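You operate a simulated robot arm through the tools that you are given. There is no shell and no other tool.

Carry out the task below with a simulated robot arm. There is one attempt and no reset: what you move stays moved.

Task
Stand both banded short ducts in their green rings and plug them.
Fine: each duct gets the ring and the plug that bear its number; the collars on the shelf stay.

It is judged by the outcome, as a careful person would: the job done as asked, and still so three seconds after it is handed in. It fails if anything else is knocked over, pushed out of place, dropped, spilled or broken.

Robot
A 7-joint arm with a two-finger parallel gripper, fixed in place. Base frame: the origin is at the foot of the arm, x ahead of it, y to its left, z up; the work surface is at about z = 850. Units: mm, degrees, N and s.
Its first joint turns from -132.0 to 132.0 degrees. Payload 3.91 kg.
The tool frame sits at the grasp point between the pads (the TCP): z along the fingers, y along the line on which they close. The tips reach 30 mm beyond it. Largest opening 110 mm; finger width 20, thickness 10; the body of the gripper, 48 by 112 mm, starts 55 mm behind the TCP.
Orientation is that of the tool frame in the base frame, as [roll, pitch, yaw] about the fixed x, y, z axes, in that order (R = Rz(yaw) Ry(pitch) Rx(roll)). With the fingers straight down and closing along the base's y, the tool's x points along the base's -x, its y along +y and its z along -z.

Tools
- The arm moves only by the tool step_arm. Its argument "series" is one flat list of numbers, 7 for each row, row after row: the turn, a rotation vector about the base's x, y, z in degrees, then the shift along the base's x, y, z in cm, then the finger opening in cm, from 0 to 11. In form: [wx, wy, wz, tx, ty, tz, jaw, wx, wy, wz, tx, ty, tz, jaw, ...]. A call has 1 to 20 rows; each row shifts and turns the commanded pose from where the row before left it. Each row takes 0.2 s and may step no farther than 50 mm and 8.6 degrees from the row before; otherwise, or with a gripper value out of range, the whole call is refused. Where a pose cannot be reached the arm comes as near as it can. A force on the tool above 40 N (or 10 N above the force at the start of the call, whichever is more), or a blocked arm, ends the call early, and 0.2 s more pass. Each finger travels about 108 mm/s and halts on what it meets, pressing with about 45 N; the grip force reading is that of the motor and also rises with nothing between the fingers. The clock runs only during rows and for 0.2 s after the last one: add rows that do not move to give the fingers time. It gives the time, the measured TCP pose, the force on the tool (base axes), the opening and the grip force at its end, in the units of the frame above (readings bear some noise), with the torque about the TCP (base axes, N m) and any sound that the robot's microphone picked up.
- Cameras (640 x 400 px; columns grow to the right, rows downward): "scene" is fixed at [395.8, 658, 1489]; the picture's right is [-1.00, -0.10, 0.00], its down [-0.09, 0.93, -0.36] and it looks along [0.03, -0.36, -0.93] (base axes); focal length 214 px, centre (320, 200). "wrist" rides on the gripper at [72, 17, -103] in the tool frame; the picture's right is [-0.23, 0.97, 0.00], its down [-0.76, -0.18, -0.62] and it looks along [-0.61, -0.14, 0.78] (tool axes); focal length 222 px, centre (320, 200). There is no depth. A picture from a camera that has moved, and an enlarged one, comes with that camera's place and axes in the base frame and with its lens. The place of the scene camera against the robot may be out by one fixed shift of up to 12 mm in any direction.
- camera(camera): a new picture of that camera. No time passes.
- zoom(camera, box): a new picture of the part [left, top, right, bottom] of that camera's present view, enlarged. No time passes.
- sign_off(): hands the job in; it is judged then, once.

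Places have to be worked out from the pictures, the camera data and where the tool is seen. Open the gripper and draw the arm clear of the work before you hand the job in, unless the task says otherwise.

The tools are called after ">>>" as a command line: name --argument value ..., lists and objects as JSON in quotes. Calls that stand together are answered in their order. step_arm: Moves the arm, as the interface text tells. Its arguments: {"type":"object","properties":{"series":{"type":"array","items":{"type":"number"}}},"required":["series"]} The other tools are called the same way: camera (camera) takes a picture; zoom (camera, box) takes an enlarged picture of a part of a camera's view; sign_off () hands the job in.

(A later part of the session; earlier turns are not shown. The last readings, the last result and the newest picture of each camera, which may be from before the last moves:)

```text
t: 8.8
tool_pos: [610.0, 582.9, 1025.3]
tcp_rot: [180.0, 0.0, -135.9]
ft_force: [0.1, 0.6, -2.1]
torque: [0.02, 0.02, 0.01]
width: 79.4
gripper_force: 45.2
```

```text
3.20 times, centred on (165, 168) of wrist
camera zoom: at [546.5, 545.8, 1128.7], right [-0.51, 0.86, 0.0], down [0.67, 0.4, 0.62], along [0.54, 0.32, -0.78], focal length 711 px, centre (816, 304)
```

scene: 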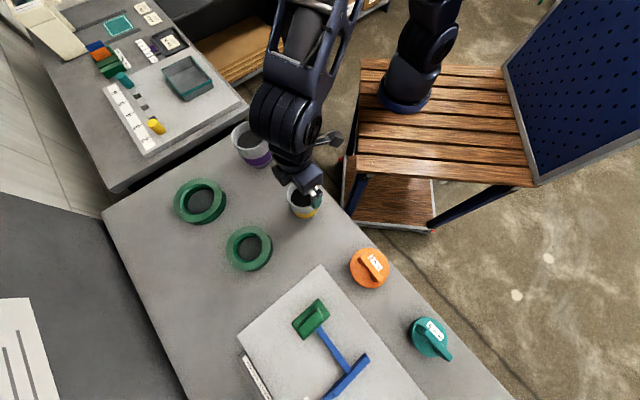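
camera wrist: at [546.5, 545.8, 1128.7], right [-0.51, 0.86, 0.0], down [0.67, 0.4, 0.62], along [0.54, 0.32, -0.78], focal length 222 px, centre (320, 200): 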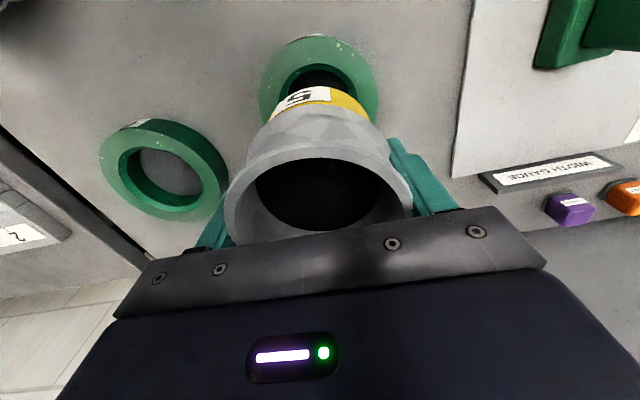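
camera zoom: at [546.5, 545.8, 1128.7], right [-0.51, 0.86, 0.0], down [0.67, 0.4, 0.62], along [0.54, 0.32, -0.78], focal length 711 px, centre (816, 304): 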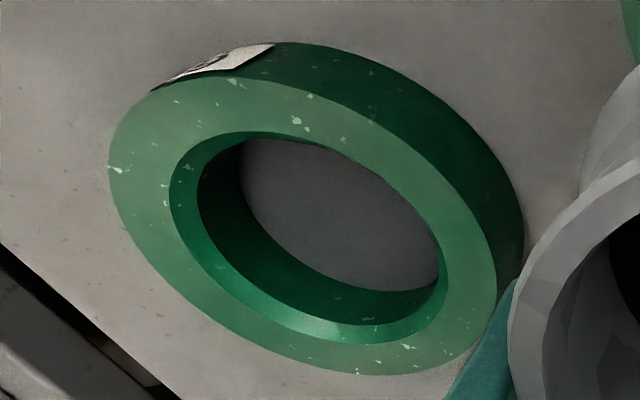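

The ring centre lies about 1.5 mm to the image's left of the duct axis, so I'll shift by that and lower. I'll go quickly to just above the ring, then in small steps watching the force.

>>> step_arm --series '[0, 0, 0, 0.11, -0.09, -1.5, 7, 0, 0, 0, 0, 0, -2.0, 7, 0, 0, 0, 0, 0, -0.7, 7, 0, 0, 0, 0, 0, -0.5, 7, 0, 0, 0, 0, 0, -0.5, 7, 0, 0, 0, 0, 0, 0, 7]'

>>> zoom --camera "wrist" --box '[230, 40, 410, 150]'

>>> zoom --camera "scene" --box '[190, 180, 310, 300]'

```text
t: 10.2
tool_pos: [610.6, 581.7, 973.6]
tcp_rot: [-180.0, 0.1, -135.9]
ft_force: [0.0, -0.2, -2.5]
torque: [0.01, 0.01, 0.0]
width: 79.5
gripper_force: 45.0
```

```text
3.56 times, centred on (320, 95) of wrist
camera zoom: at [547.3, 545.1, 1076.4], right [-0.51, 0.86, 0.0], down [0.67, 0.4, 0.62], along [0.53, 0.32, -0.78], focal length 790 px, centre (320, 573)
```

zoom: 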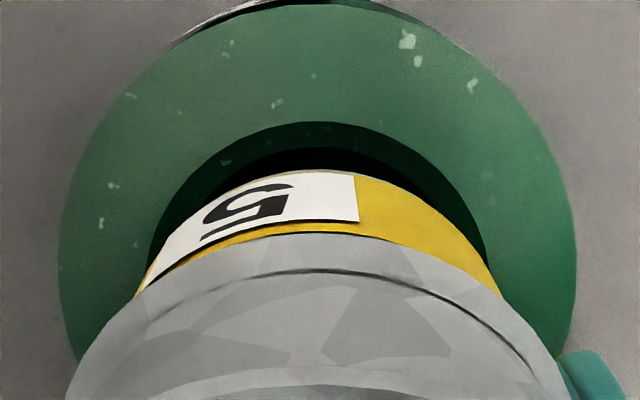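

```text
3.33 times, centred on (250, 240) of scene
camera zoom: at [395.8, 658.0, 1489.0], right [-1.0, -0.1, 0.0], down [-0.09, 0.93, -0.36], along [0.03, -0.36, -0.93], focal length 715 px, centre (553, 67)
```

zoom: 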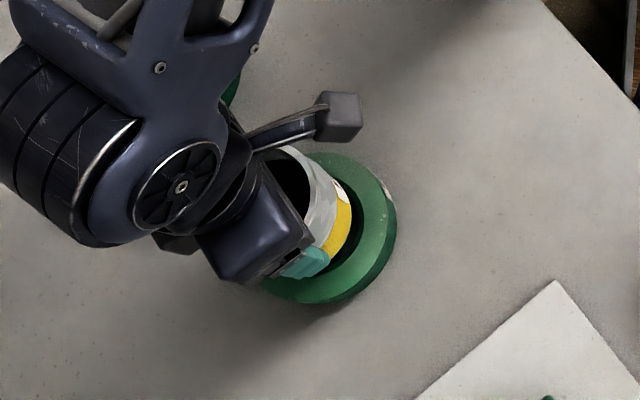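

There's no contact yet and the spigot has just entered the ring mouth, centred. I'll continue down in small steps.

>>> step_arm --series '[0, 0, 0, 0, 0, -0.4, 7, 0, 0, 0, 0, 0, -0.4, 7, 0, 0, 0, 0, 0, -0.4, 7, 0, 0, 0, 0, 0, -0.4, 7, 0, 0, 0, 0, 0, -0.3, 7, 0, 0, 0, 0, 0, -0.2, 7, 0, 0, 0, 0, 0, 0, 7]'

>>> zoom --camera "wrist" --box '[230, 40, 410, 150]'

>>> zoom --camera "scene" --box '[190, 180, 310, 300]'

```text
t: 11.8
tool_pos: [611.9, 581.5, 953.6]
tcp_rot: [180.0, 0.0, -136.0]
ft_force: [-0.7, -0.4, -2.0]
torque: [0.01, 0.0, -0.04]
width: 79.4
gripper_force: 44.8
```

```text
3.56 times, centred on (320, 95) of wrist
camera zoom: at [547.5, 544.9, 1055.8], right [-0.51, 0.86, 0.0], down [0.67, 0.4, 0.62], along [0.54, 0.32, -0.78], focal length 790 px, centre (320, 573)
```

zoom: 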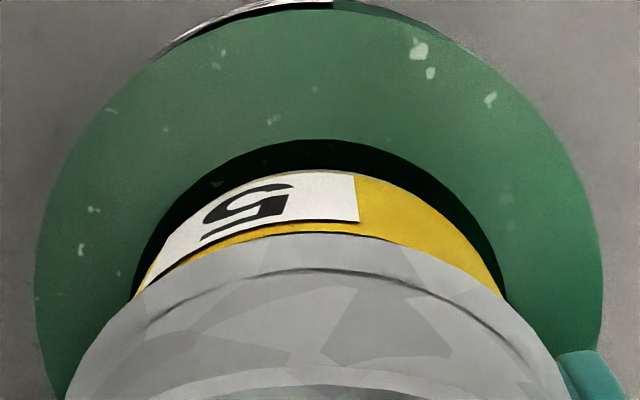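

```text
3.33 times, centred on (250, 240) of scene
camera zoom: at [395.8, 658.0, 1489.0], right [-1.0, -0.1, 0.0], down [-0.09, 0.93, -0.36], along [0.03, -0.36, -0.93], focal length 715 px, centre (553, 67)
```

zoom: 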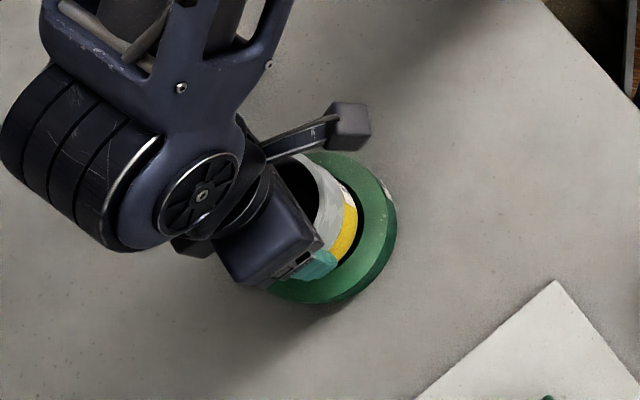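

Still no contact, and the gap between band and ring looks even all round. A few millimetres remain, so I'll use 2 mm steps until it seats.

>>> step_arm --series '[0, 0, 0, 0, 0, -0.2, 7, 0, 0, 0, 0, 0, -0.2, 7, 0, 0, 0, 0, 0, -0.15, 7, 0, 0, 0, 0, 0, 0, 7]'

```text
t: 12.8
tool_pos: [610.8, 583.0, 950.4]
tcp_rot: [-180.0, 0.2, -136.0]
ft_force: [-0.2, -4.7, 35.0]
torque: [-0.32, -0.25, 0.11]
width: 79.5
gripper_force: 45.2
```

It seated at TCP z of about 950, with an upward reaction of 35 N. I'll ease up slightly to relieve the load and check before releasing.

>>> step_arm --series '[0, 0, 0, 0, 0, 0.15, 7, 0, 0, 0, 0, 0, 0, 7]'

>>> zoom --camera "wrist" --box '[210, 40, 430, 220]'

>>> zoom --camera "scene" --box '[200, 190, 300, 290]'

```text
t: 13.4
tool_pos: [610.7, 581.9, 949.1]
tcp_rot: [179.9, 0.0, -136.0]
ft_force: [5.9, 5.0, 26.5]
torque: [0.47, -0.83, 0.1]
width: 79.1
gripper_force: 45.0
```

```text
2.22 times, centred on (320, 130) of wrist
camera zoom: at [547.6, 545.0, 1052.6], right [-0.51, 0.86, 0.0], down [0.67, 0.4, 0.62], along [0.54, 0.32, -0.78], focal length 494 px, centre (320, 356)
```

zoom: 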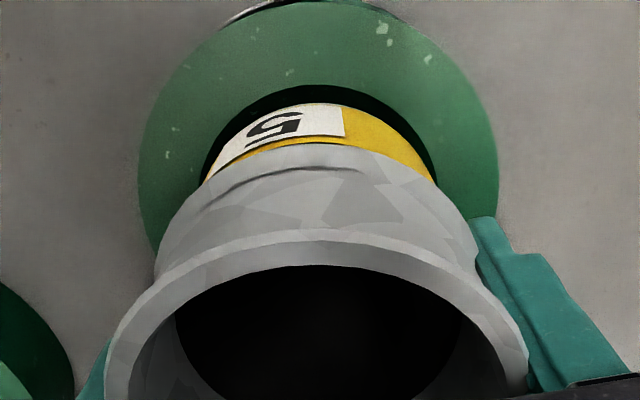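

```text
4.00 times, centred on (250, 240) of scene
camera zoom: at [395.8, 658.0, 1489.0], right [-1.0, -0.1, 0.0], down [-0.09, 0.93, -0.36], along [0.03, -0.36, -0.93], focal length 858 px, centre (600, 40)
```

zoom: 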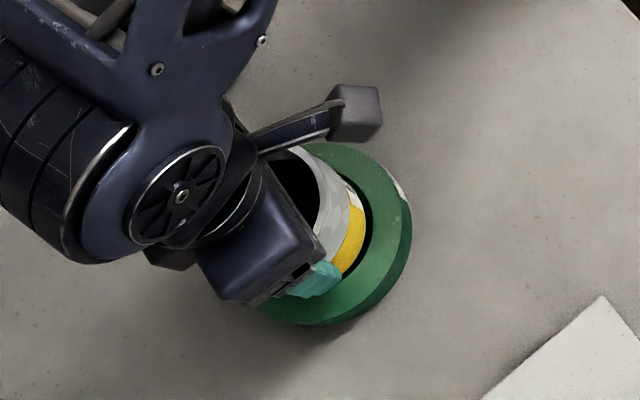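

There's still some load, so I'll ease up a little more until it's near zero.

>>> step_arm --series '[0, 0, 0, 0, 0, 0.15, 7, 0, 0, 0, 0, 0, 0, 7]'

```text
t: 14.0
tool_pos: [609.7, 581.6, 949.1]
tcp_rot: [180.0, -0.1, -136.0]
ft_force: [2.3, 3.3, 10.4]
torque: [0.6, -0.46, 0.03]
width: 79.2
gripper_force: 45.4
```

The load is nearly gone. I'll ease up a last millimetre, then open the fingers fully.

>>> step_arm --series '[0, 0, 0, 0, 0, 0.08, 7, 0, 0, 0, 0, 0, 0, 8.2, 0, 0, 0, 0, 0, 0, 9.5, 0, 0, 0, 0, 0, 0, 11, 0, 0, 0, 0, 0, 0, 11]'

>>> zoom --camera "wrist" --box '[210, 40, 430, 220]'

```text
t: 15.2
tool_pos: [610.9, 581.1, 952.0]
tcp_rot: [179.9, 0.1, -136.1]
ft_force: [-0.3, -0.3, -0.2]
torque: [0.0, 0.04, -0.02]
width: 109.8
gripper_force: 0.1
```

```text
2.22 times, centred on (320, 130) of wrist
camera zoom: at [547.5, 544.7, 1054.2], right [-0.51, 0.86, 0.0], down [0.67, 0.4, 0.62], along [0.54, 0.32, -0.78], focal length 494 px, centre (320, 356)
```

zoom: 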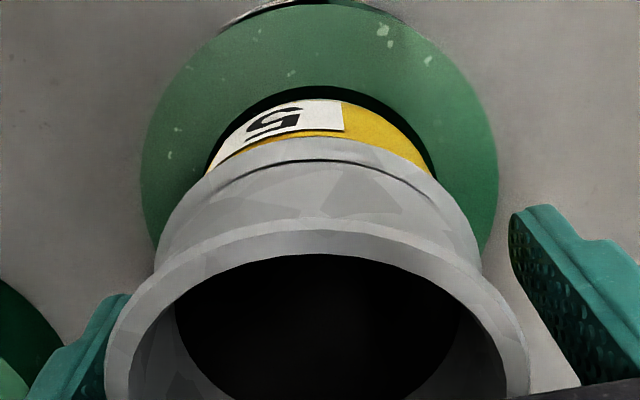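

The duct is released and standing in ring 5. I'll rise straight up to clear it, then look.

>>> step_arm --series '[0, 0, 0, 0, 0, 2.0, 11, 0, 0, 0, 0, 0, 4.0, 11, 0, 0, 0, 0, 0, 4.5, 11, 0, 0, 0, 0, 0, 4.5, 11, 0, 0, 0, 0, 0, 4.5, 11]'

>>> camera --camera "wrist"

>>> zoom --camera "wrist" --box '[255, 45, 385, 165]'

>>> zoom --camera "wrist" --box '[140, 110, 290, 220]'

```text
t: 16.4
tool_pos: [608.8, 581.5, 1145.5]
tcp_rot: [-180.0, -0.1, -136.0]
ft_force: [0.6, 0.4, -0.5]
torque: [0.0, 0.04, 0.02]
width: 110.1
gripper_force: 0.0
```

```text
taken
camera wrist: at [546.3, 544.6, 1249.6], right [-0.51, 0.86, 0.0], down [0.67, 0.4, 0.62], along [0.53, 0.32, -0.78], focal length 222 px, centre (320, 200)
```

wrist: 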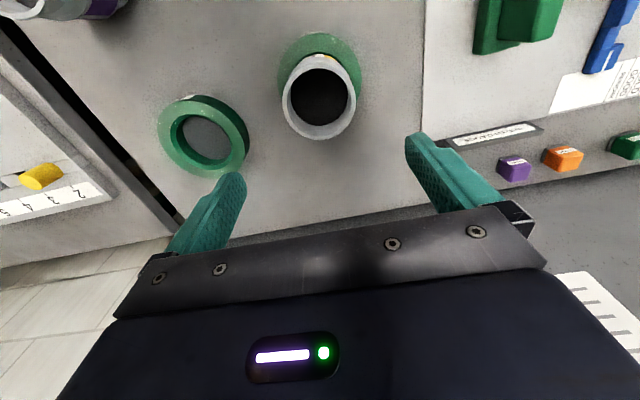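

```text
3.33 times, centred on (320, 105) of wrist
camera zoom: at [546.3, 544.6, 1249.6], right [-0.51, 0.86, 0.0], down [0.67, 0.4, 0.62], along [0.53, 0.32, -0.78], focal length 740 px, centre (320, 517)
```

zoom: 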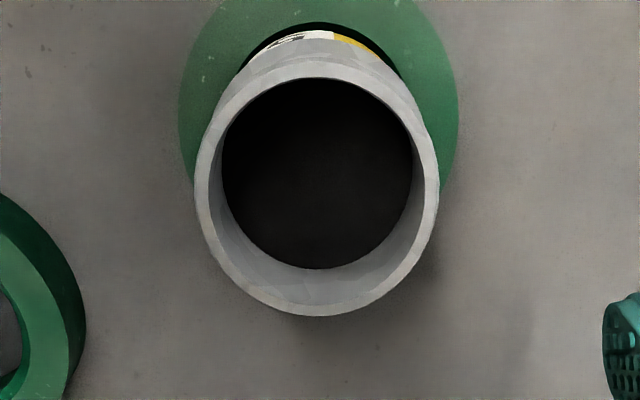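

```text
3.64 times, centred on (215, 165) of wrist
camera zoom: at [546.3, 544.6, 1249.6], right [-0.51, 0.86, 0.0], down [0.67, 0.4, 0.62], along [0.53, 0.32, -0.78], focal length 808 px, centre (702, 327)
```

zoom: 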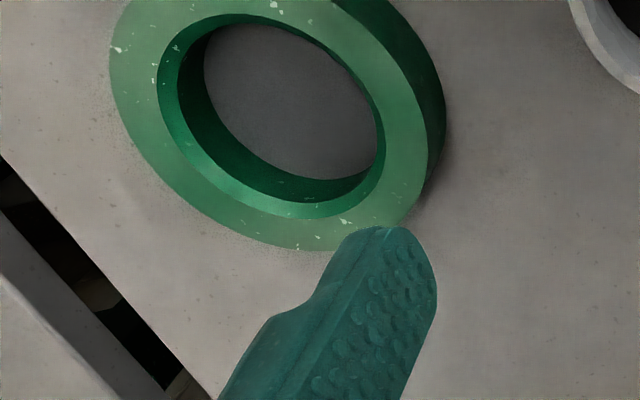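

Duct 5 stands centred in ring 5, with its rim centre at about (609.7, 581.2). Next I'll move above duct 9 at a safe height and turn the tool to its azimuth, to measure its rim against the 110 mm opening.

>>> step_arm --series '[0, 0, -3, 0.5, -4.37, 0, 11, 0, 0, -3, 0.5, -4.37, 0, 11, 0, 0, -3, 0.5, -4.37, 0, 11, 0, 0, -3, 0.5, -4.37, 0, 11, 0, 0, -3, 0.5, -4.37, 0, 11, 0, 0, -3, 0.5, -4.37, 0, 11, 0, 0, -3, 0.5, -4.37, 0, 11, 0, 0, 0, 0, 0, 0, 11]'

>>> camera --camera "wrist"

>>> zoom --camera "wrist" --box '[255, 45, 385, 165]'

```text
t: 18.2
tool_pos: [645.7, 275.9, 1146.4]
tcp_rot: [180.0, 0.0, -157.0]
ft_force: [0.2, 0.8, 0.9]
torque: [-0.01, -0.04, 0.0]
width: 109.9
gripper_force: 0.1
```

```text
taken
camera wrist: at [572.8, 264.3, 1250.0], right [-0.17, 0.99, 0.0], down [0.77, 0.13, 0.62], along [0.61, 0.11, -0.78], focal length 222 px, centre (320, 200)
```

wrist: 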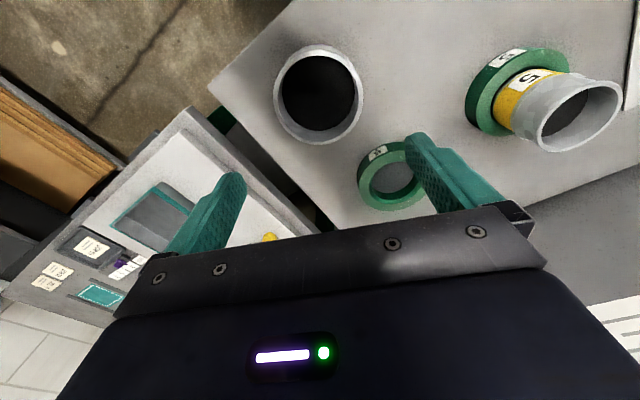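

```text
3.33 times, centred on (320, 105) of wrist
camera zoom: at [572.8, 264.3, 1250.0], right [-0.17, 0.99, 0.0], down [0.77, 0.13, 0.62], along [0.61, 0.11, -0.78], focal length 740 px, centre (320, 517)
```

zoom: 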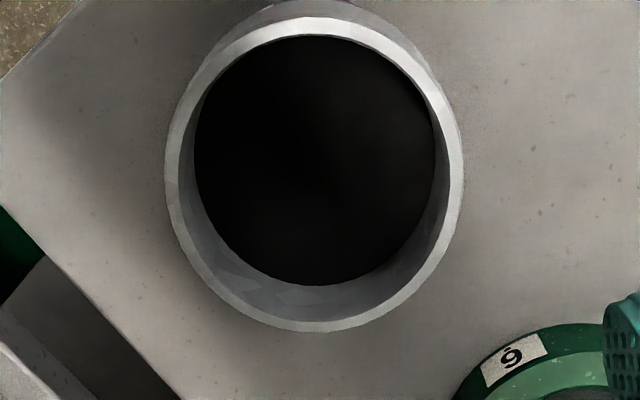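

Duct 9's rim measures about 102 mm across, centred at (644.7, 274.8), so it fits the 110 mm opening with about 4 mm each side. I'll correct by (-1.1, -2.0) mm and descend to just above the rim to re-check.

>>> step_arm --series '[0, 0, 0, -0.1, -0.2, -3.5, 11, 0, 0, 0, 0, 0, -3.5, 11, 0, 0, 0, 0, 0, -3.5, 11, 0, 0, 0, 0, 0, 0, 11]'

>>> zoom --camera "wrist" --box '[200, 30, 440, 230]'

>>> zoom --camera "wrist" --box '[250, 60, 390, 200]'

>>> camera --camera "scene"

```text
t: 19.2
tool_pos: [644.0, 274.2, 1041.7]
tcp_rot: [-179.9, 0.0, -157.0]
ft_force: [-0.2, -0.1, 0.0]
torque: [0.02, -0.01, -0.01]
width: 110.0
gripper_force: 0.0
```

```text
2.00 times, centred on (320, 130) of wrist
camera zoom: at [572.5, 262.4, 1144.9], right [-0.17, 0.99, 0.0], down [0.77, 0.13, 0.62], along [0.61, 0.11, -0.78], focal length 444 px, centre (320, 340)
```

zoom: 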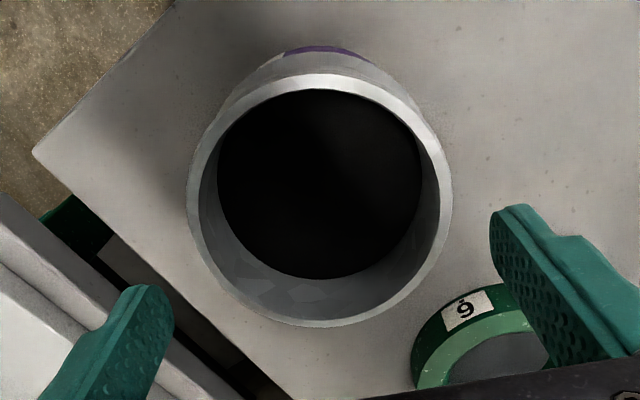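

```text
2.86 times, centred on (320, 130) of wrist
camera zoom: at [572.5, 262.4, 1144.9], right [-0.17, 0.99, 0.0], down [0.77, 0.13, 0.62], along [0.61, 0.11, -0.78], focal length 635 px, centre (320, 400)
```

zoom: 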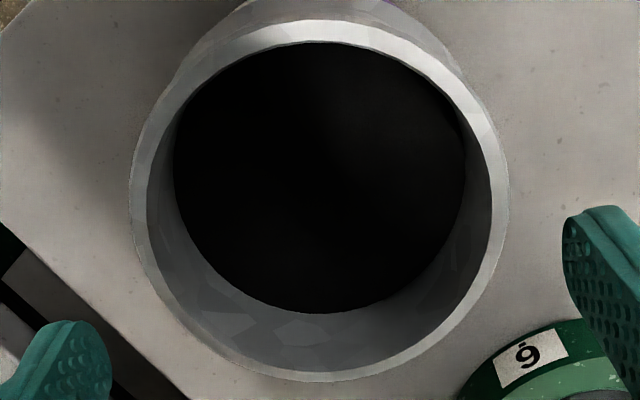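

```text
taken
```

scene: 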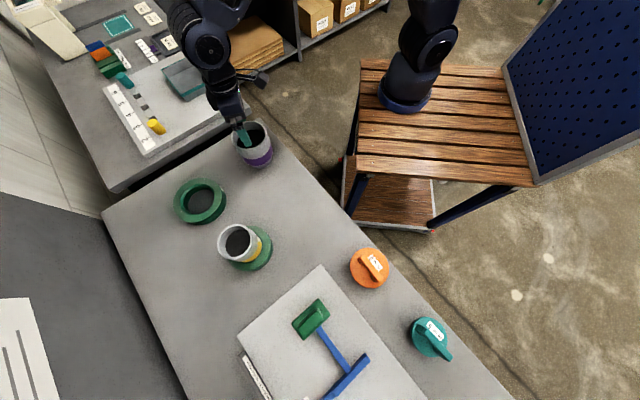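

The tool is now centred over duct 9 within about 0.5 mm and the rim is near z 980. I'll descend around it, slowly as the tips pass the rim.

>>> step_arm --series '[0, 0, 0, 0, 0, -2.4, 11, 0, 0, 0, 0, 0, -0.8, 11, 0, 0, 0, 0, 0, -0.8, 11, 0, 0, 0, 0, 0, 0, 11]'

>>> zoom --camera "wrist" --box '[200, 60, 440, 240]'

>>> zoom --camera "scene" --box '[200, 90, 300, 190]'

```text
t: 20.2
tool_pos: [645.3, 273.1, 1000.3]
tcp_rot: [-180.0, 0.0, -157.0]
ft_force: [-0.3, -0.1, 0.3]
torque: [-0.03, -0.02, 0.02]
width: 110.1
gripper_force: 0.0
```

```text
2.22 times, centred on (320, 150) of wrist
camera zoom: at [572.3, 261.7, 1104.4], right [-0.17, 0.99, 0.0], down [0.77, 0.13, 0.62], along [0.61, 0.11, -0.78], focal length 494 px, centre (320, 311)
```

zoom: 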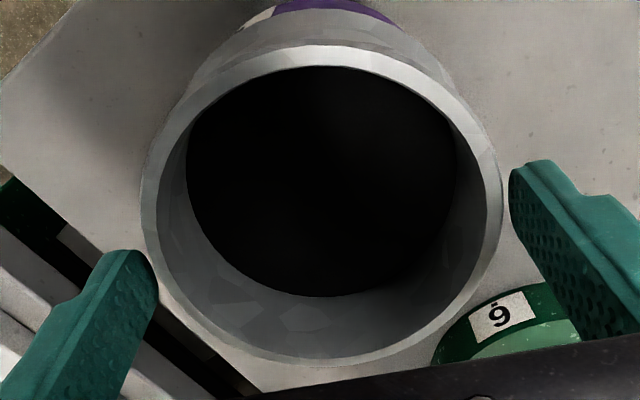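

```text
4.00 times, centred on (250, 140) of scene
camera zoom: at [395.8, 658.0, 1489.0], right [-1.0, -0.1, 0.0], down [-0.09, 0.93, -0.36], along [0.03, -0.36, -0.93], focal length 858 px, centre (600, 440)
```

zoom: 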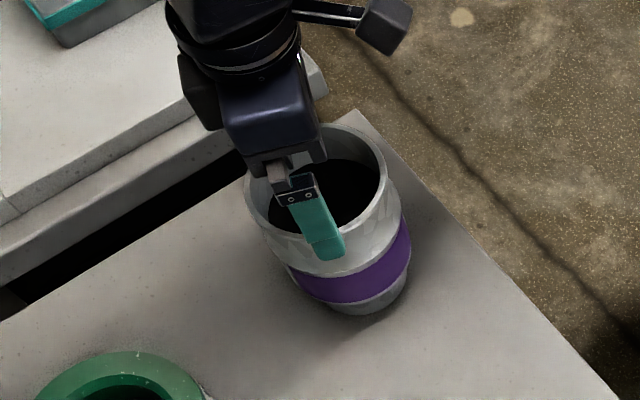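

The tips have passed below the rim with no contact force. I'll continue down to the grip height.

>>> step_arm --series '[0, 0, 0, 0, 0, -1.2, 11, 0, 0, 0, 0, 0, -1.4, 11, 0, 0, 0, 0, 0, -1.4, 11, 0, 0, 0, 0, 0, -1.4, 11, 0, 0, 0, 0, 0, 0, 11]'

```text
t: 21.4
tool_pos: [644.6, 274.0, 947.4]
tcp_rot: [180.0, 0.0, -157.1]
ft_force: [0.2, -0.5, -0.8]
torque: [-0.01, 0.01, -0.02]
width: 109.8
gripper_force: 0.1
```

No contact on the way down. Closing on duct 9.

>>> step_arm --series '[0, 0, 0, 0, 0, 0, 10.2, 0, 0, 0, 0, 0, 0, 9.5, 0, 0, 0, 0, 0, 0, 9, 0, 0, 0, 0, 0, 0, 9]'

>>> zoom --camera "wrist" --box '[200, 60, 440, 240]'

```text
t: 22.4
tool_pos: [644.2, 274.3, 947.0]
tcp_rot: [-180.0, -0.1, -156.9]
ft_force: [-0.6, -0.3, -0.5]
torque: [0.07, -0.02, 0.04]
width: 101.5
gripper_force: 45.7
```

```text
2.22 times, centred on (320, 150) of wrist
camera zoom: at [572.2, 262.2, 1050.2], right [-0.17, 0.99, 0.0], down [0.77, 0.13, 0.62], along [0.61, 0.11, -0.78], focal length 494 px, centre (320, 311)
```

zoom: 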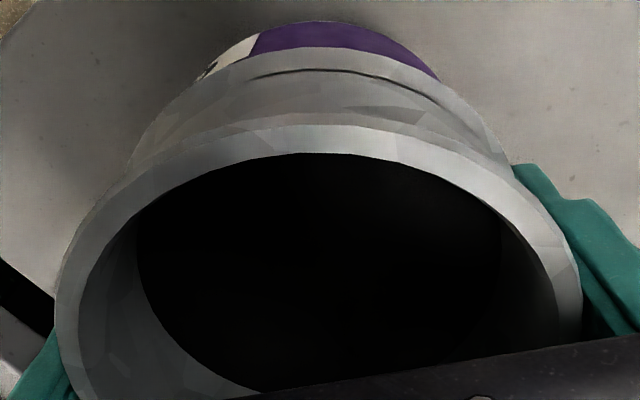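

Duct 9 is held at 101.5 mm and 45 N, centred on the tool. I'll lift it 80 mm and check that it's steady.

>>> step_arm --series '[0, 0, 0, 0, 0, 1.0, 9, 0, 0, 0, 0, 0, 2.0, 9, 0, 0, 0, 0, 0, 2.5, 9, 0, 0, 0, 0, 0, 2.5, 9, 0, 0, 0, 0, 0, 0, 9]'

>>> zoom --camera "scene" --box '[180, 80, 320, 220]'

```text
t: 23.6
tool_pos: [645.7, 273.7, 1027.3]
tcp_rot: [-180.0, 0.0, -157.1]
ft_force: [0.6, -0.1, -3.5]
torque: [-0.03, -0.01, -0.01]
width: 101.6
gripper_force: 44.6
```

```text
2.86 times, centred on (250, 150) of scene
camera zoom: at [395.8, 658.0, 1489.0], right [-1.0, -0.1, 0.0], down [-0.09, 0.93, -0.36], along [0.03, -0.36, -0.93], focal length 613 px, centre (520, 343)
```

zoom: 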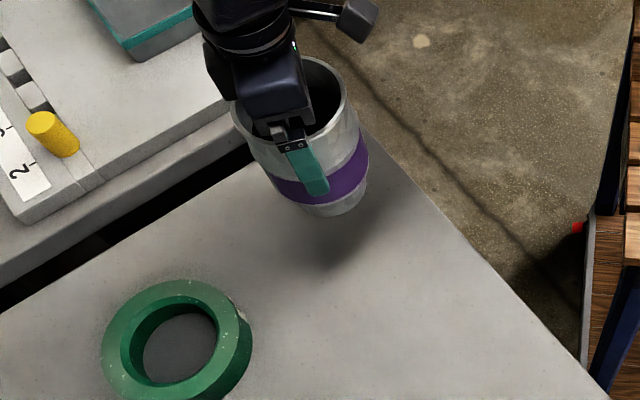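

It's lifted and steady at about 3.5 N. I'll carry it over ring 9 at (793, 454.5).

>>> step_arm --series '[0, 0, 0, 2.47, 3.0, 0, 9, 0, 0, 0, 2.47, 3.0, 0, 9, 0, 0, 0, 2.47, 3.0, 0, 9, 0, 0, 0, 2.47, 3.0, 0, 9, 0, 0, 0, 2.47, 3.0, 0, 9, 0, 0, 0, 2.47, 3.0, 0, 9, 0, 0, 0, 0, 0, 0, 9]'

>>> zoom --camera "wrist" --box '[200, 20, 440, 220]'

>>> zoom --camera "wrist" --box '[230, 5, 410, 115]'

>>> zoom --camera "scene" --box '[140, 130, 280, 270]'

```text
t: 25.2
tool_pos: [792.5, 455.3, 1026.4]
tcp_rot: [-180.0, 0.0, -157.0]
ft_force: [0.1, 0.4, -3.3]
torque: [0.03, -0.01, 0.02]
width: 101.7
gripper_force: 44.9
```

```text
2.00 times, centred on (320, 120) of wrist
camera zoom: at [720.7, 443.8, 1130.0], right [-0.17, 0.99, 0.0], down [0.77, 0.13, 0.62], along [0.61, 0.11, -0.78], focal length 444 px, centre (320, 360)
```

zoom: 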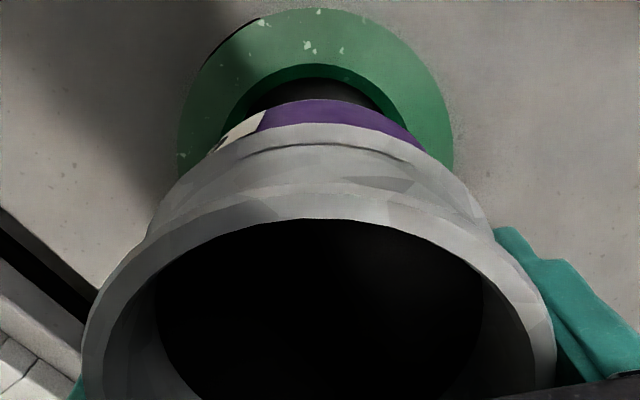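

```text
3.56 times, centred on (320, 60) of wrist
camera zoom: at [720.7, 443.8, 1130.0], right [-0.17, 0.99, 0.0], down [0.77, 0.13, 0.62], along [0.61, 0.11, -0.78], focal length 790 px, centre (320, 698)
```

zoom: 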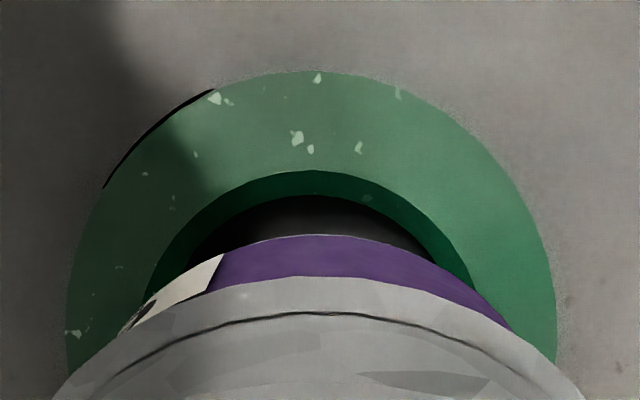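

```text
2.86 times, centred on (210, 200) of scene
camera zoom: at [395.8, 658.0, 1489.0], right [-1.0, -0.1, 0.0], down [-0.09, 0.93, -0.36], along [0.03, -0.36, -0.93], focal length 613 px, centre (634, 200)
```

zoom: 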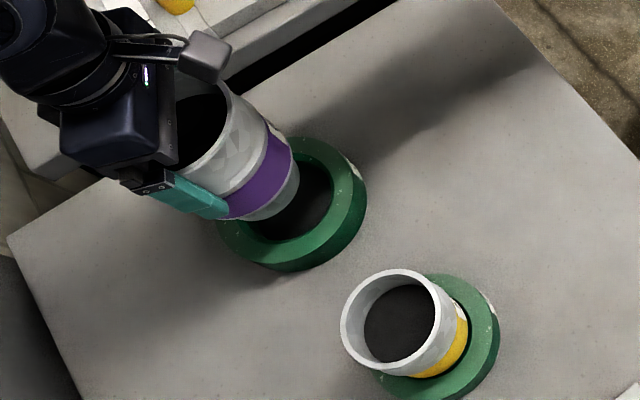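

The ring centre is about 2 mm to the image's left of the duct. I'll enlarge the rim and ring edges once more to fix the correction.

>>> zoom --camera "wrist" --box '[280, 90, 360, 140]'

>>> zoom --camera "wrist" --box '[230, 50, 410, 150]'

```text
8.00 times, centred on (320, 115) of wrist
camera zoom: at [720.7, 443.8, 1130.0], right [-0.17, 0.99, 0.0], down [0.77, 0.13, 0.62], along [0.61, 0.11, -0.78], focal length 1777 px, centre (320, 880)
```

zoom: 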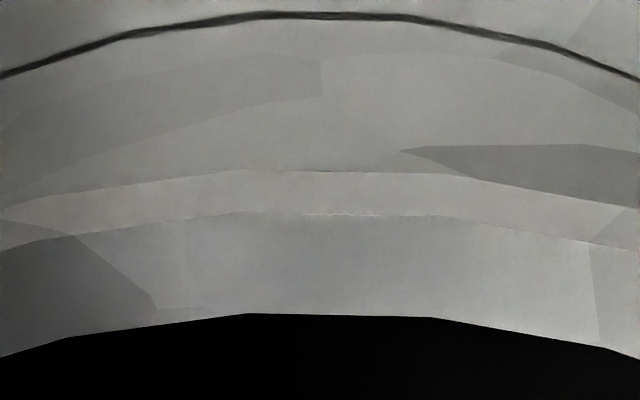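

```text
3.56 times, centred on (320, 100) of wrist
camera zoom: at [720.7, 443.8, 1130.0], right [-0.17, 0.99, 0.0], down [0.77, 0.13, 0.62], along [0.61, 0.11, -0.78], focal length 790 px, centre (320, 556)
```

zoom: 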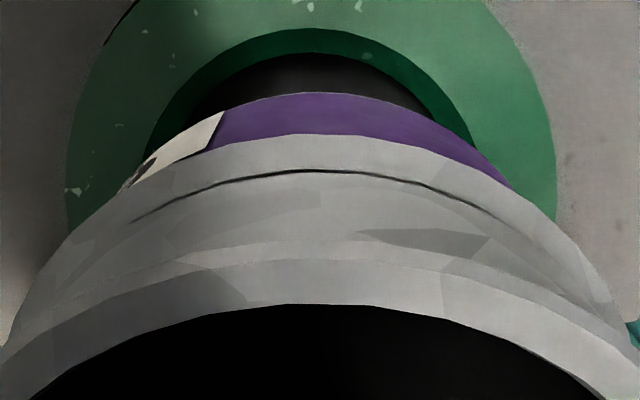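

The duct axis sits at q = 73.8 mm against the ring's 72.8 mm, and the ring is about 2.2 mm to the left. I'll shift by (-0.5, -2.1) mm and lower until the spigot just enters the mouth.

>>> step_arm --series '[0, 0, 0, -0.05, -0.21, -1.5, 9, 0, 0, 0, 0, 0, -2.0, 9, 0, 0, 0, 0, 0, -0.6, 9, 0, 0, 0, 0, 0, -0.5, 9, 0, 0, 0, 0, 0, -0.5, 9, 0, 0, 0, 0, 0, 0, 9]'

>>> zoom --camera "wrist" --box '[230, 20, 410, 140]'

>>> zoom --camera "scene" --box '[150, 140, 260, 250]'

```text
t: 26.6
tool_pos: [794.0, 451.2, 975.2]
tcp_rot: [180.0, 0.0, -157.0]
ft_force: [-0.2, -0.4, -2.5]
torque: [-0.01, -0.02, -0.01]
width: 101.6
gripper_force: 45.1
```

```text
3.33 times, centred on (320, 80) of wrist
camera zoom: at [720.5, 440.4, 1078.9], right [-0.17, 0.99, 0.0], down [0.77, 0.13, 0.62], along [0.61, 0.11, -0.78], focal length 740 px, centre (320, 600)
```

zoom: 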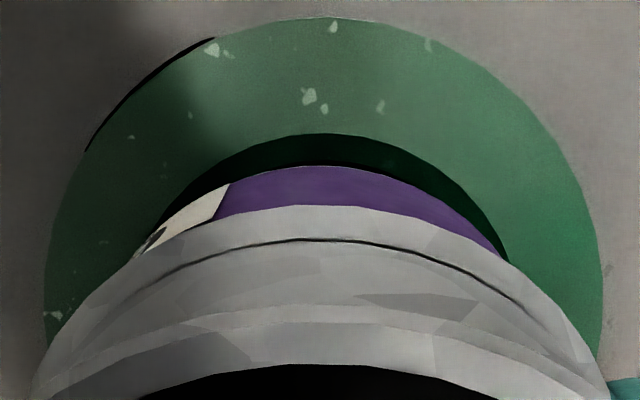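

```text
3.64 times, centred on (205, 195) of scene
camera zoom: at [395.8, 658.0, 1489.0], right [-1.0, -0.1, 0.0], down [-0.09, 0.93, -0.36], along [0.03, -0.36, -0.93], focal length 780 px, centre (738, 218)
```

zoom: 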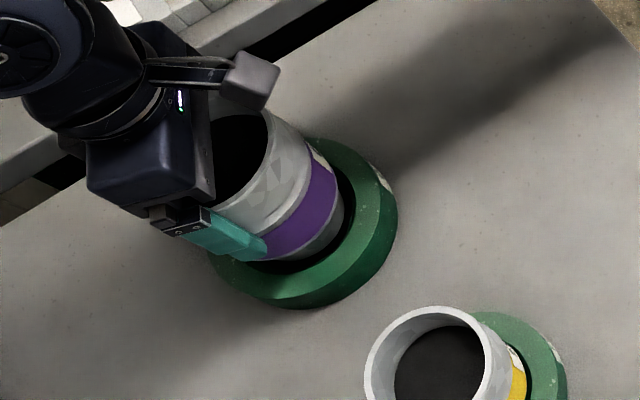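

Alignment is within about 0.8 mm and there's no contact. I'll continue down in small steps.

>>> step_arm --series '[0, 0, 0, 0, 0.03, -0.4, 9, 0, 0, 0, 0, 0, -0.4, 9, 0, 0, 0, 0, 0, -0.4, 9, 0, 0, 0, 0, 0, -0.3, 9, 0, 0, 0, 0, 0, -0.3, 9, 0, 0, 0, 0, 0, -0.2, 9, 0, 0, 0, 0, 0, 0, 9]'

>>> zoom --camera "wrist" --box '[230, 20, 410, 140]'

```text
t: 28.2
tool_pos: [793.0, 452.5, 956.0]
tcp_rot: [-180.0, 0.0, -157.0]
ft_force: [0.3, -0.8, -3.0]
torque: [0.04, -0.04, -0.01]
width: 101.6
gripper_force: 44.9
```

```text
3.33 times, centred on (320, 80) of wrist
camera zoom: at [720.0, 440.7, 1059.0], right [-0.17, 0.99, 0.0], down [0.77, 0.13, 0.62], along [0.61, 0.11, -0.78], focal length 740 px, centre (320, 600)
```

zoom: 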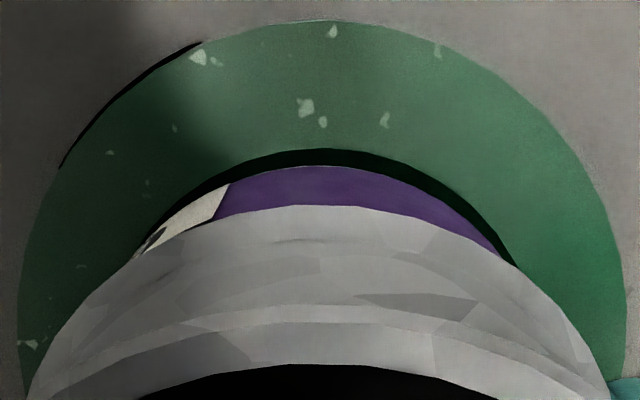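

It's deep in the ring and still free. A few more fine steps until it seats.

>>> step_arm --series '[0, 0, 0, 0, 0, -0.15, 9, 0, 0, 0, 0, 0, -0.15, 9, 0, 0, 0, 0, 0, -0.1, 9, 0, 0, 0, 0, 0, 0, 9]'

```text
t: 29.2
tool_pos: [791.8, 451.3, 951.0]
tcp_rot: [-180.0, 0.0, -157.0]
ft_force: [-0.5, 0.0, 0.0]
torque: [-0.05, 0.0, -0.03]
width: 101.6
gripper_force: 44.7
```

The weight reading has dropped to zero, so it's just touching down. One more millimetre to confirm it's seated.

>>> step_arm --series '[0, 0, 0, 0, 0, -0.1, 9, 0, 0, 0, 0, 0, 0, 9]'

```text
t: 29.8
tool_pos: [793.3, 453.0, 950.7]
tcp_rot: [180.0, 0.0, -157.0]
ft_force: [-3.6, -2.1, 9.2]
torque: [-0.34, 0.38, -0.03]
width: 101.7
gripper_force: 45.3
```

It's seated at TCP z of about 950.5, the same step as the first duct. I'll release it.

>>> step_arm --series '[0, 0, 0, 0, 0, 0.05, 9, 0, 0, 0, 0, 0, 0, 10.4, 0, 0, 0, 0, 0, 0, 11, 0, 0, 0, 0, 0, 0, 11]'

>>> zoom --camera "wrist" --box '[200, 20, 440, 220]'

```text
t: 30.8
tool_pos: [793.2, 452.4, 950.9]
tcp_rot: [179.9, 0.0, -157.0]
ft_force: [-0.7, 0.4, 0.3]
torque: [0.0, -0.02, -0.01]
width: 110.2
gripper_force: 0.0
```

```text
2.00 times, centred on (320, 120) of wrist
camera zoom: at [719.9, 440.6, 1054.7], right [-0.17, 0.99, 0.0], down [0.77, 0.13, 0.62], along [0.61, 0.11, -0.78], focal length 444 px, centre (320, 360)
```

zoom: 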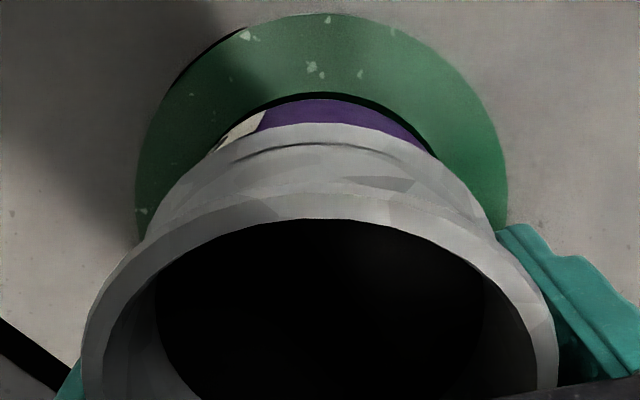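

Released with no residual force. I'll rise straight up slowly until the tips are clear, then up to viewing height.

>>> step_arm --series '[0, 0, 0, 0, 0, 1.5, 11, 0, 0, 0, 0, 0, 2.0, 11, 0, 0, 0, 0, 0, 2.0, 11, 0, 0, 0, 0, 0, 2.5, 11, 0, 0, 0, 0, 0, 4.0, 11, 0, 0, 0, 0, 0, 4.0, 11, 0, 0, 0, 0, 0, 4.0, 11, 0, 0, 0, 0, 0, 0, 11]'

>>> camera --camera "wrist"

>>> zoom --camera "wrist" --box '[255, 30, 385, 150]'

>>> camera --camera "scene"

```text
t: 32.6
tool_pos: [792.5, 452.0, 1152.1]
tcp_rot: [-179.9, 0.1, -156.9]
ft_force: [0.5, 0.1, -0.4]
torque: [0.01, 0.01, 0.0]
width: 109.9
gripper_force: 0.0
```

```text
taken
camera wrist: at [719.8, 441.0, 1255.4], right [-0.17, 0.99, 0.0], down [0.77, 0.13, 0.62], along [0.61, 0.11, -0.78], focal length 222 px, centre (320, 200)
```

wrist: 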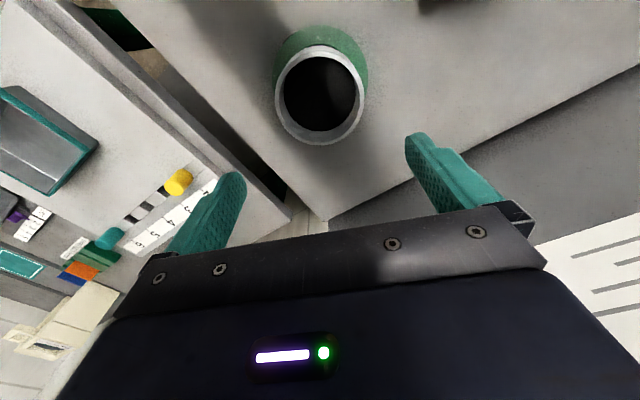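

```text
3.33 times, centred on (320, 90) of wrist
camera zoom: at [719.8, 441.0, 1255.4], right [-0.17, 0.99, 0.0], down [0.77, 0.13, 0.62], along [0.61, 0.11, -0.78], focal length 740 px, centre (320, 567)
```

zoom: 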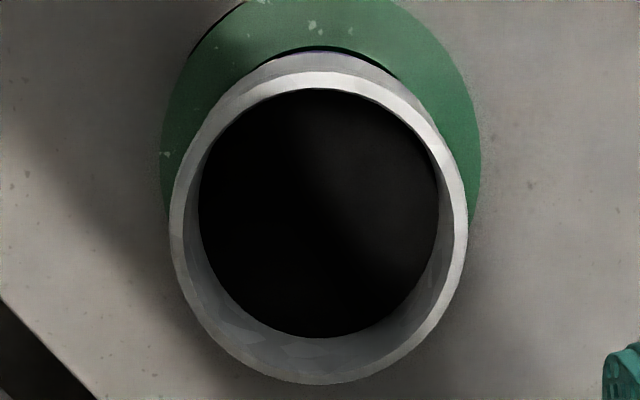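

```text
taken
```

scene: 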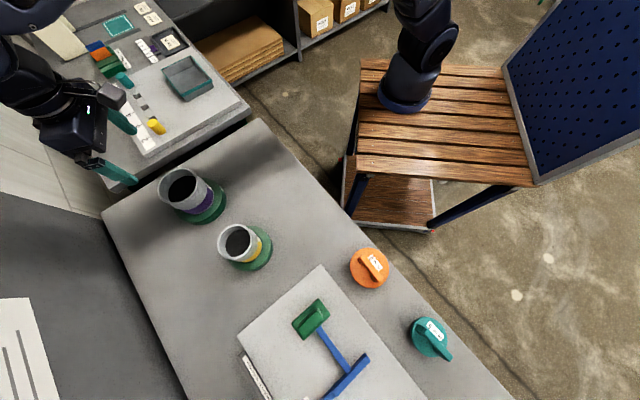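

Duct 9 stands centred in ring 9, with its rim centre at about (793.2, 453.2) and z about 985. I'll now move at safe height to view the orange plug 9, near (267, 599).

>>> step_arm --series '[0, 0, 3.6, -4.38, 1.22, 0, 11, 0, 0, 3.6, -4.38, 1.22, 0, 11, 0, 0, 3.6, -4.38, 1.22, 0, 11, 0, 0, 3.6, -4.38, 1.22, 0, 11, 0, 0, 3.6, -4.38, 1.22, 0, 11, 0, 0, 3.6, -4.38, 1.22, 0, 11, 0, 0, 3.6, -4.38, 1.22, 0, 11, 0, 0, 3.6, -4.38, 1.22, 0, 11, 0, 0, 3.6, -4.38, 1.22, 0, 11, 0, 0, 3.6, -4.38, 1.22, 0, 11, 0, 0, 3.6, -4.38, 1.22, 0, 11, 0, 0, 3.4, -4.38, 1.22, 0, 11, 0, 0, 0, 0, 0, 0, 11]'

>>> camera --camera "wrist"

>>> zoom --camera "wrist" --box '[240, 40, 400, 180]'

>>> camera --camera "scene"

```text
t: 35.4
tool_pos: [267.2, 599.0, 1151.9]
tcp_rot: [180.0, 0.0, -114.0]
ft_force: [0.1, 0.6, -0.8]
torque: [0.01, 0.01, -0.01]
width: 109.8
gripper_force: 0.0
```

```text
taken
camera wrist: at [222.4, 539.8, 1255.3], right [-0.8, 0.6, 0.0], down [0.47, 0.62, 0.62], along [0.38, 0.5, -0.78], focal length 222 px, centre (320, 200)
```

wrist: 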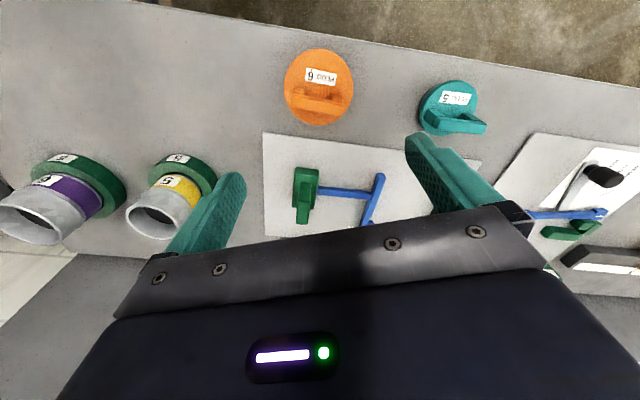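

```text
2.86 times, centred on (320, 110) of wrist
camera zoom: at [222.4, 539.8, 1255.3], right [-0.8, 0.6, 0.0], down [0.47, 0.62, 0.62], along [0.38, 0.5, -0.78], focal length 635 px, centre (320, 457)
```

zoom: 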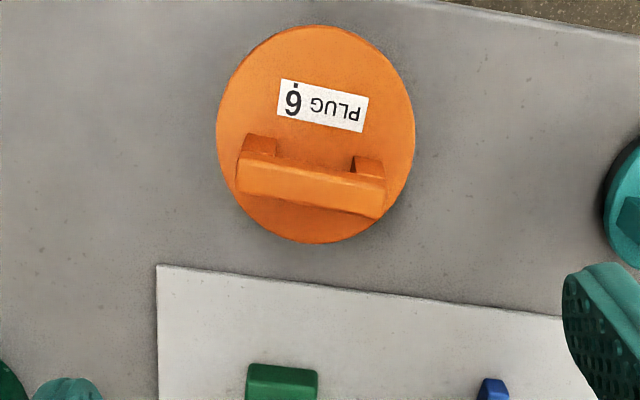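

```text
taken
```

scene: 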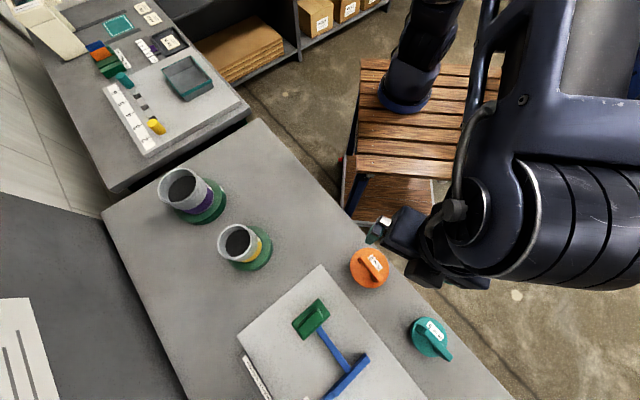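

The orange plug's flange and handle are in clear view. I'll enlarge the handle for its direction and size, and look at the teal plug too.

>>> zoom --camera "wrist" --box '[280, 45, 360, 130]'

>>> zoom --camera "wrist" --box '[405, 70, 500, 145]'

>>> zoom --camera "wrist" --box '[0, 140, 240, 260]'

```text
4.71 times, centred on (320, 88) of wrist
camera zoom: at [222.4, 539.8, 1255.3], right [-0.8, 0.6, 0.0], down [0.47, 0.62, 0.62], along [0.38, 0.5, -0.78], focal length 1045 px, centre (320, 729)
```

zoom: 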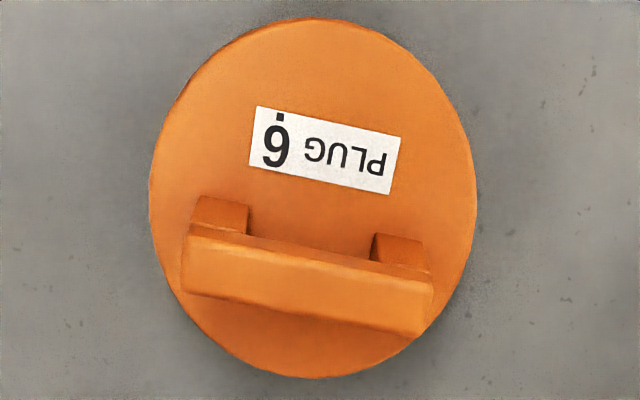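

```text
5.33 times, centred on (452, 108) of wrist
camera zoom: at [222.4, 539.8, 1255.3], right [-0.8, 0.6, 0.0], down [0.47, 0.62, 0.62], along [0.38, 0.5, -0.78], focal length 1185 px, centre (-387, 693)
```

zoom: 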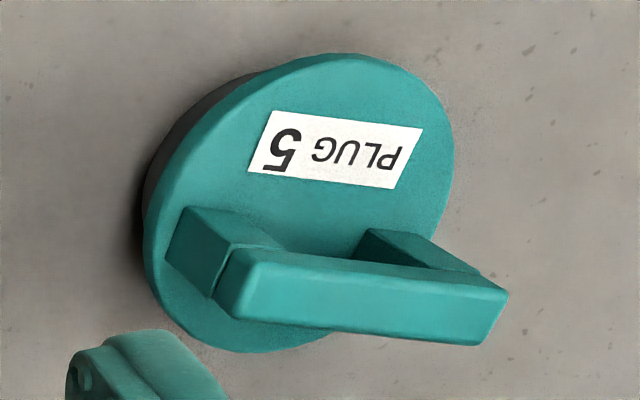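

```text
2.67 times, centred on (120, 200) of wrist
camera zoom: at [222.4, 539.8, 1255.3], right [-0.8, 0.6, 0.0], down [0.47, 0.62, 0.62], along [0.38, 0.5, -0.78], focal length 592 px, centre (853, 200)
```

zoom: 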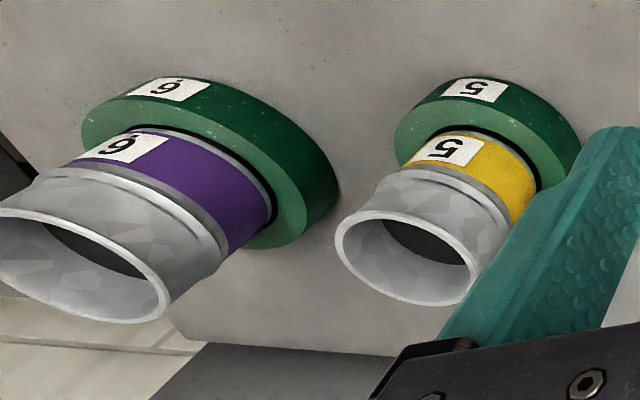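

The orange handle's bar runs at about 132° in the base frame and the flange, about 105 mm across, is centred near (273, 602). I'll turn the tool to yaw -48° so the fingers close across the bar, staying high.

>>> step_arm --series '[0, 0, 8.25, 0.08, 0.04, -0.6, 11, 0, 0, 8.25, 0.08, 0.04, -0.6, 11, 0, 0, 8.25, 0.08, 0.04, -0.6, 11, 0, 0, 8.25, 0.08, 0.04, -0.6, 11, 0, 0, 8.25, 0.08, 0.04, -0.6, 11, 0, 0, 8.25, 0.08, 0.04, -0.6, 11, 0, 0, 8.25, 0.08, 0.04, -0.6, 11, 0, 0, 8.25, 0.08, 0.04, -0.6, 11, 0, 0, 0, 0, 0, 0, 11]'

>>> camera --camera "wrist"

>>> zoom --camera "wrist" --box '[250, 60, 390, 200]'

>>> camera --camera "scene"

```text
t: 37.4
tool_pos: [273.2, 601.6, 1102.9]
tcp_rot: [180.0, 0.0, -47.8]
ft_force: [-0.2, -0.5, -1.2]
torque: [0.03, -0.04, -0.03]
width: 110.0
gripper_force: 0.0
```

```text
taken
camera wrist: at [309.8, 537.6, 1206.6], right [-0.88, -0.48, 0.0], down [-0.38, 0.68, 0.62], along [-0.3, 0.55, -0.78], focal length 222 px, centre (320, 200)
```

wrist: 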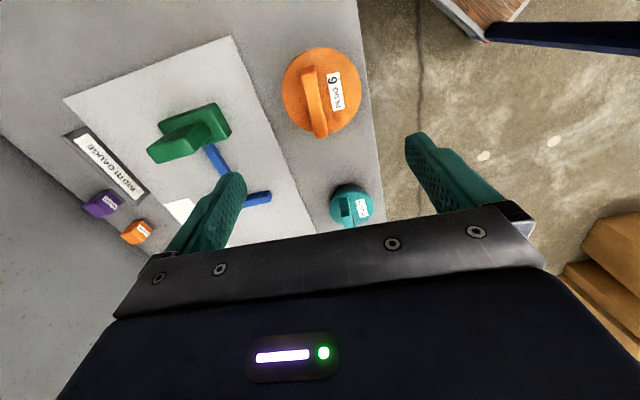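

```text
2.86 times, centred on (320, 130) of wrist
camera zoom: at [309.8, 537.6, 1206.6], right [-0.88, -0.48, 0.0], down [-0.38, 0.68, 0.62], along [-0.3, 0.55, -0.78], focal length 635 px, centre (320, 400)
```

zoom: 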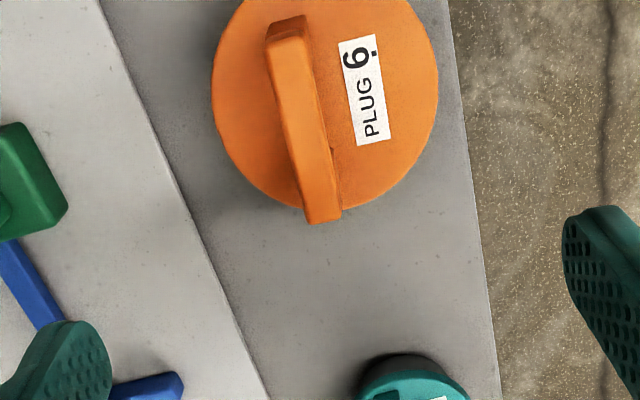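

```text
taken
```

scene: 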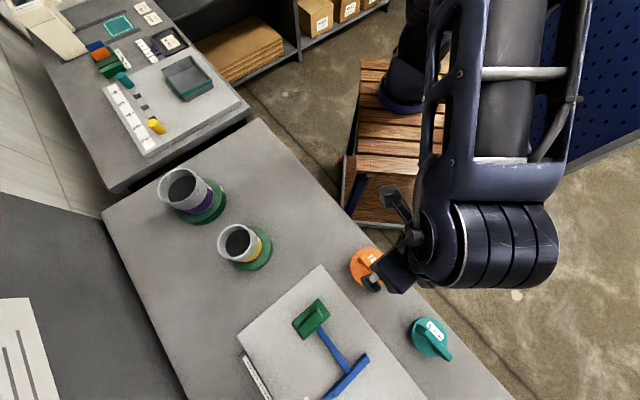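

The rotation worked. I'll enlarge the plug with all of its handle in frame to compute the bar's height and centre.

>>> zoom --camera "wrist" --box '[272, 40, 372, 145]'

```text
3.81 times, centred on (322, 92) of wrist
camera zoom: at [309.8, 537.6, 1206.6], right [-0.88, -0.48, 0.0], down [-0.38, 0.68, 0.62], along [-0.3, 0.55, -0.78], focal length 846 px, centre (312, 610)
```

zoom: 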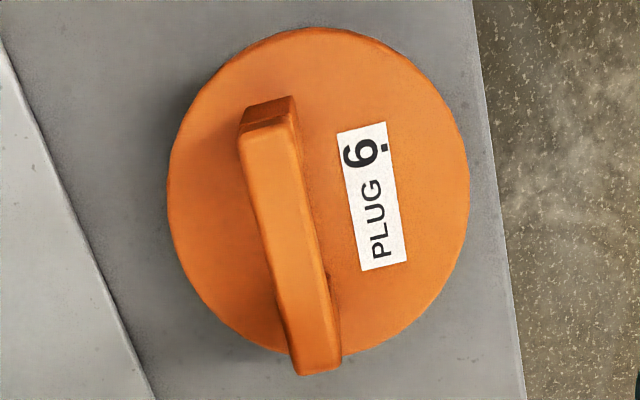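

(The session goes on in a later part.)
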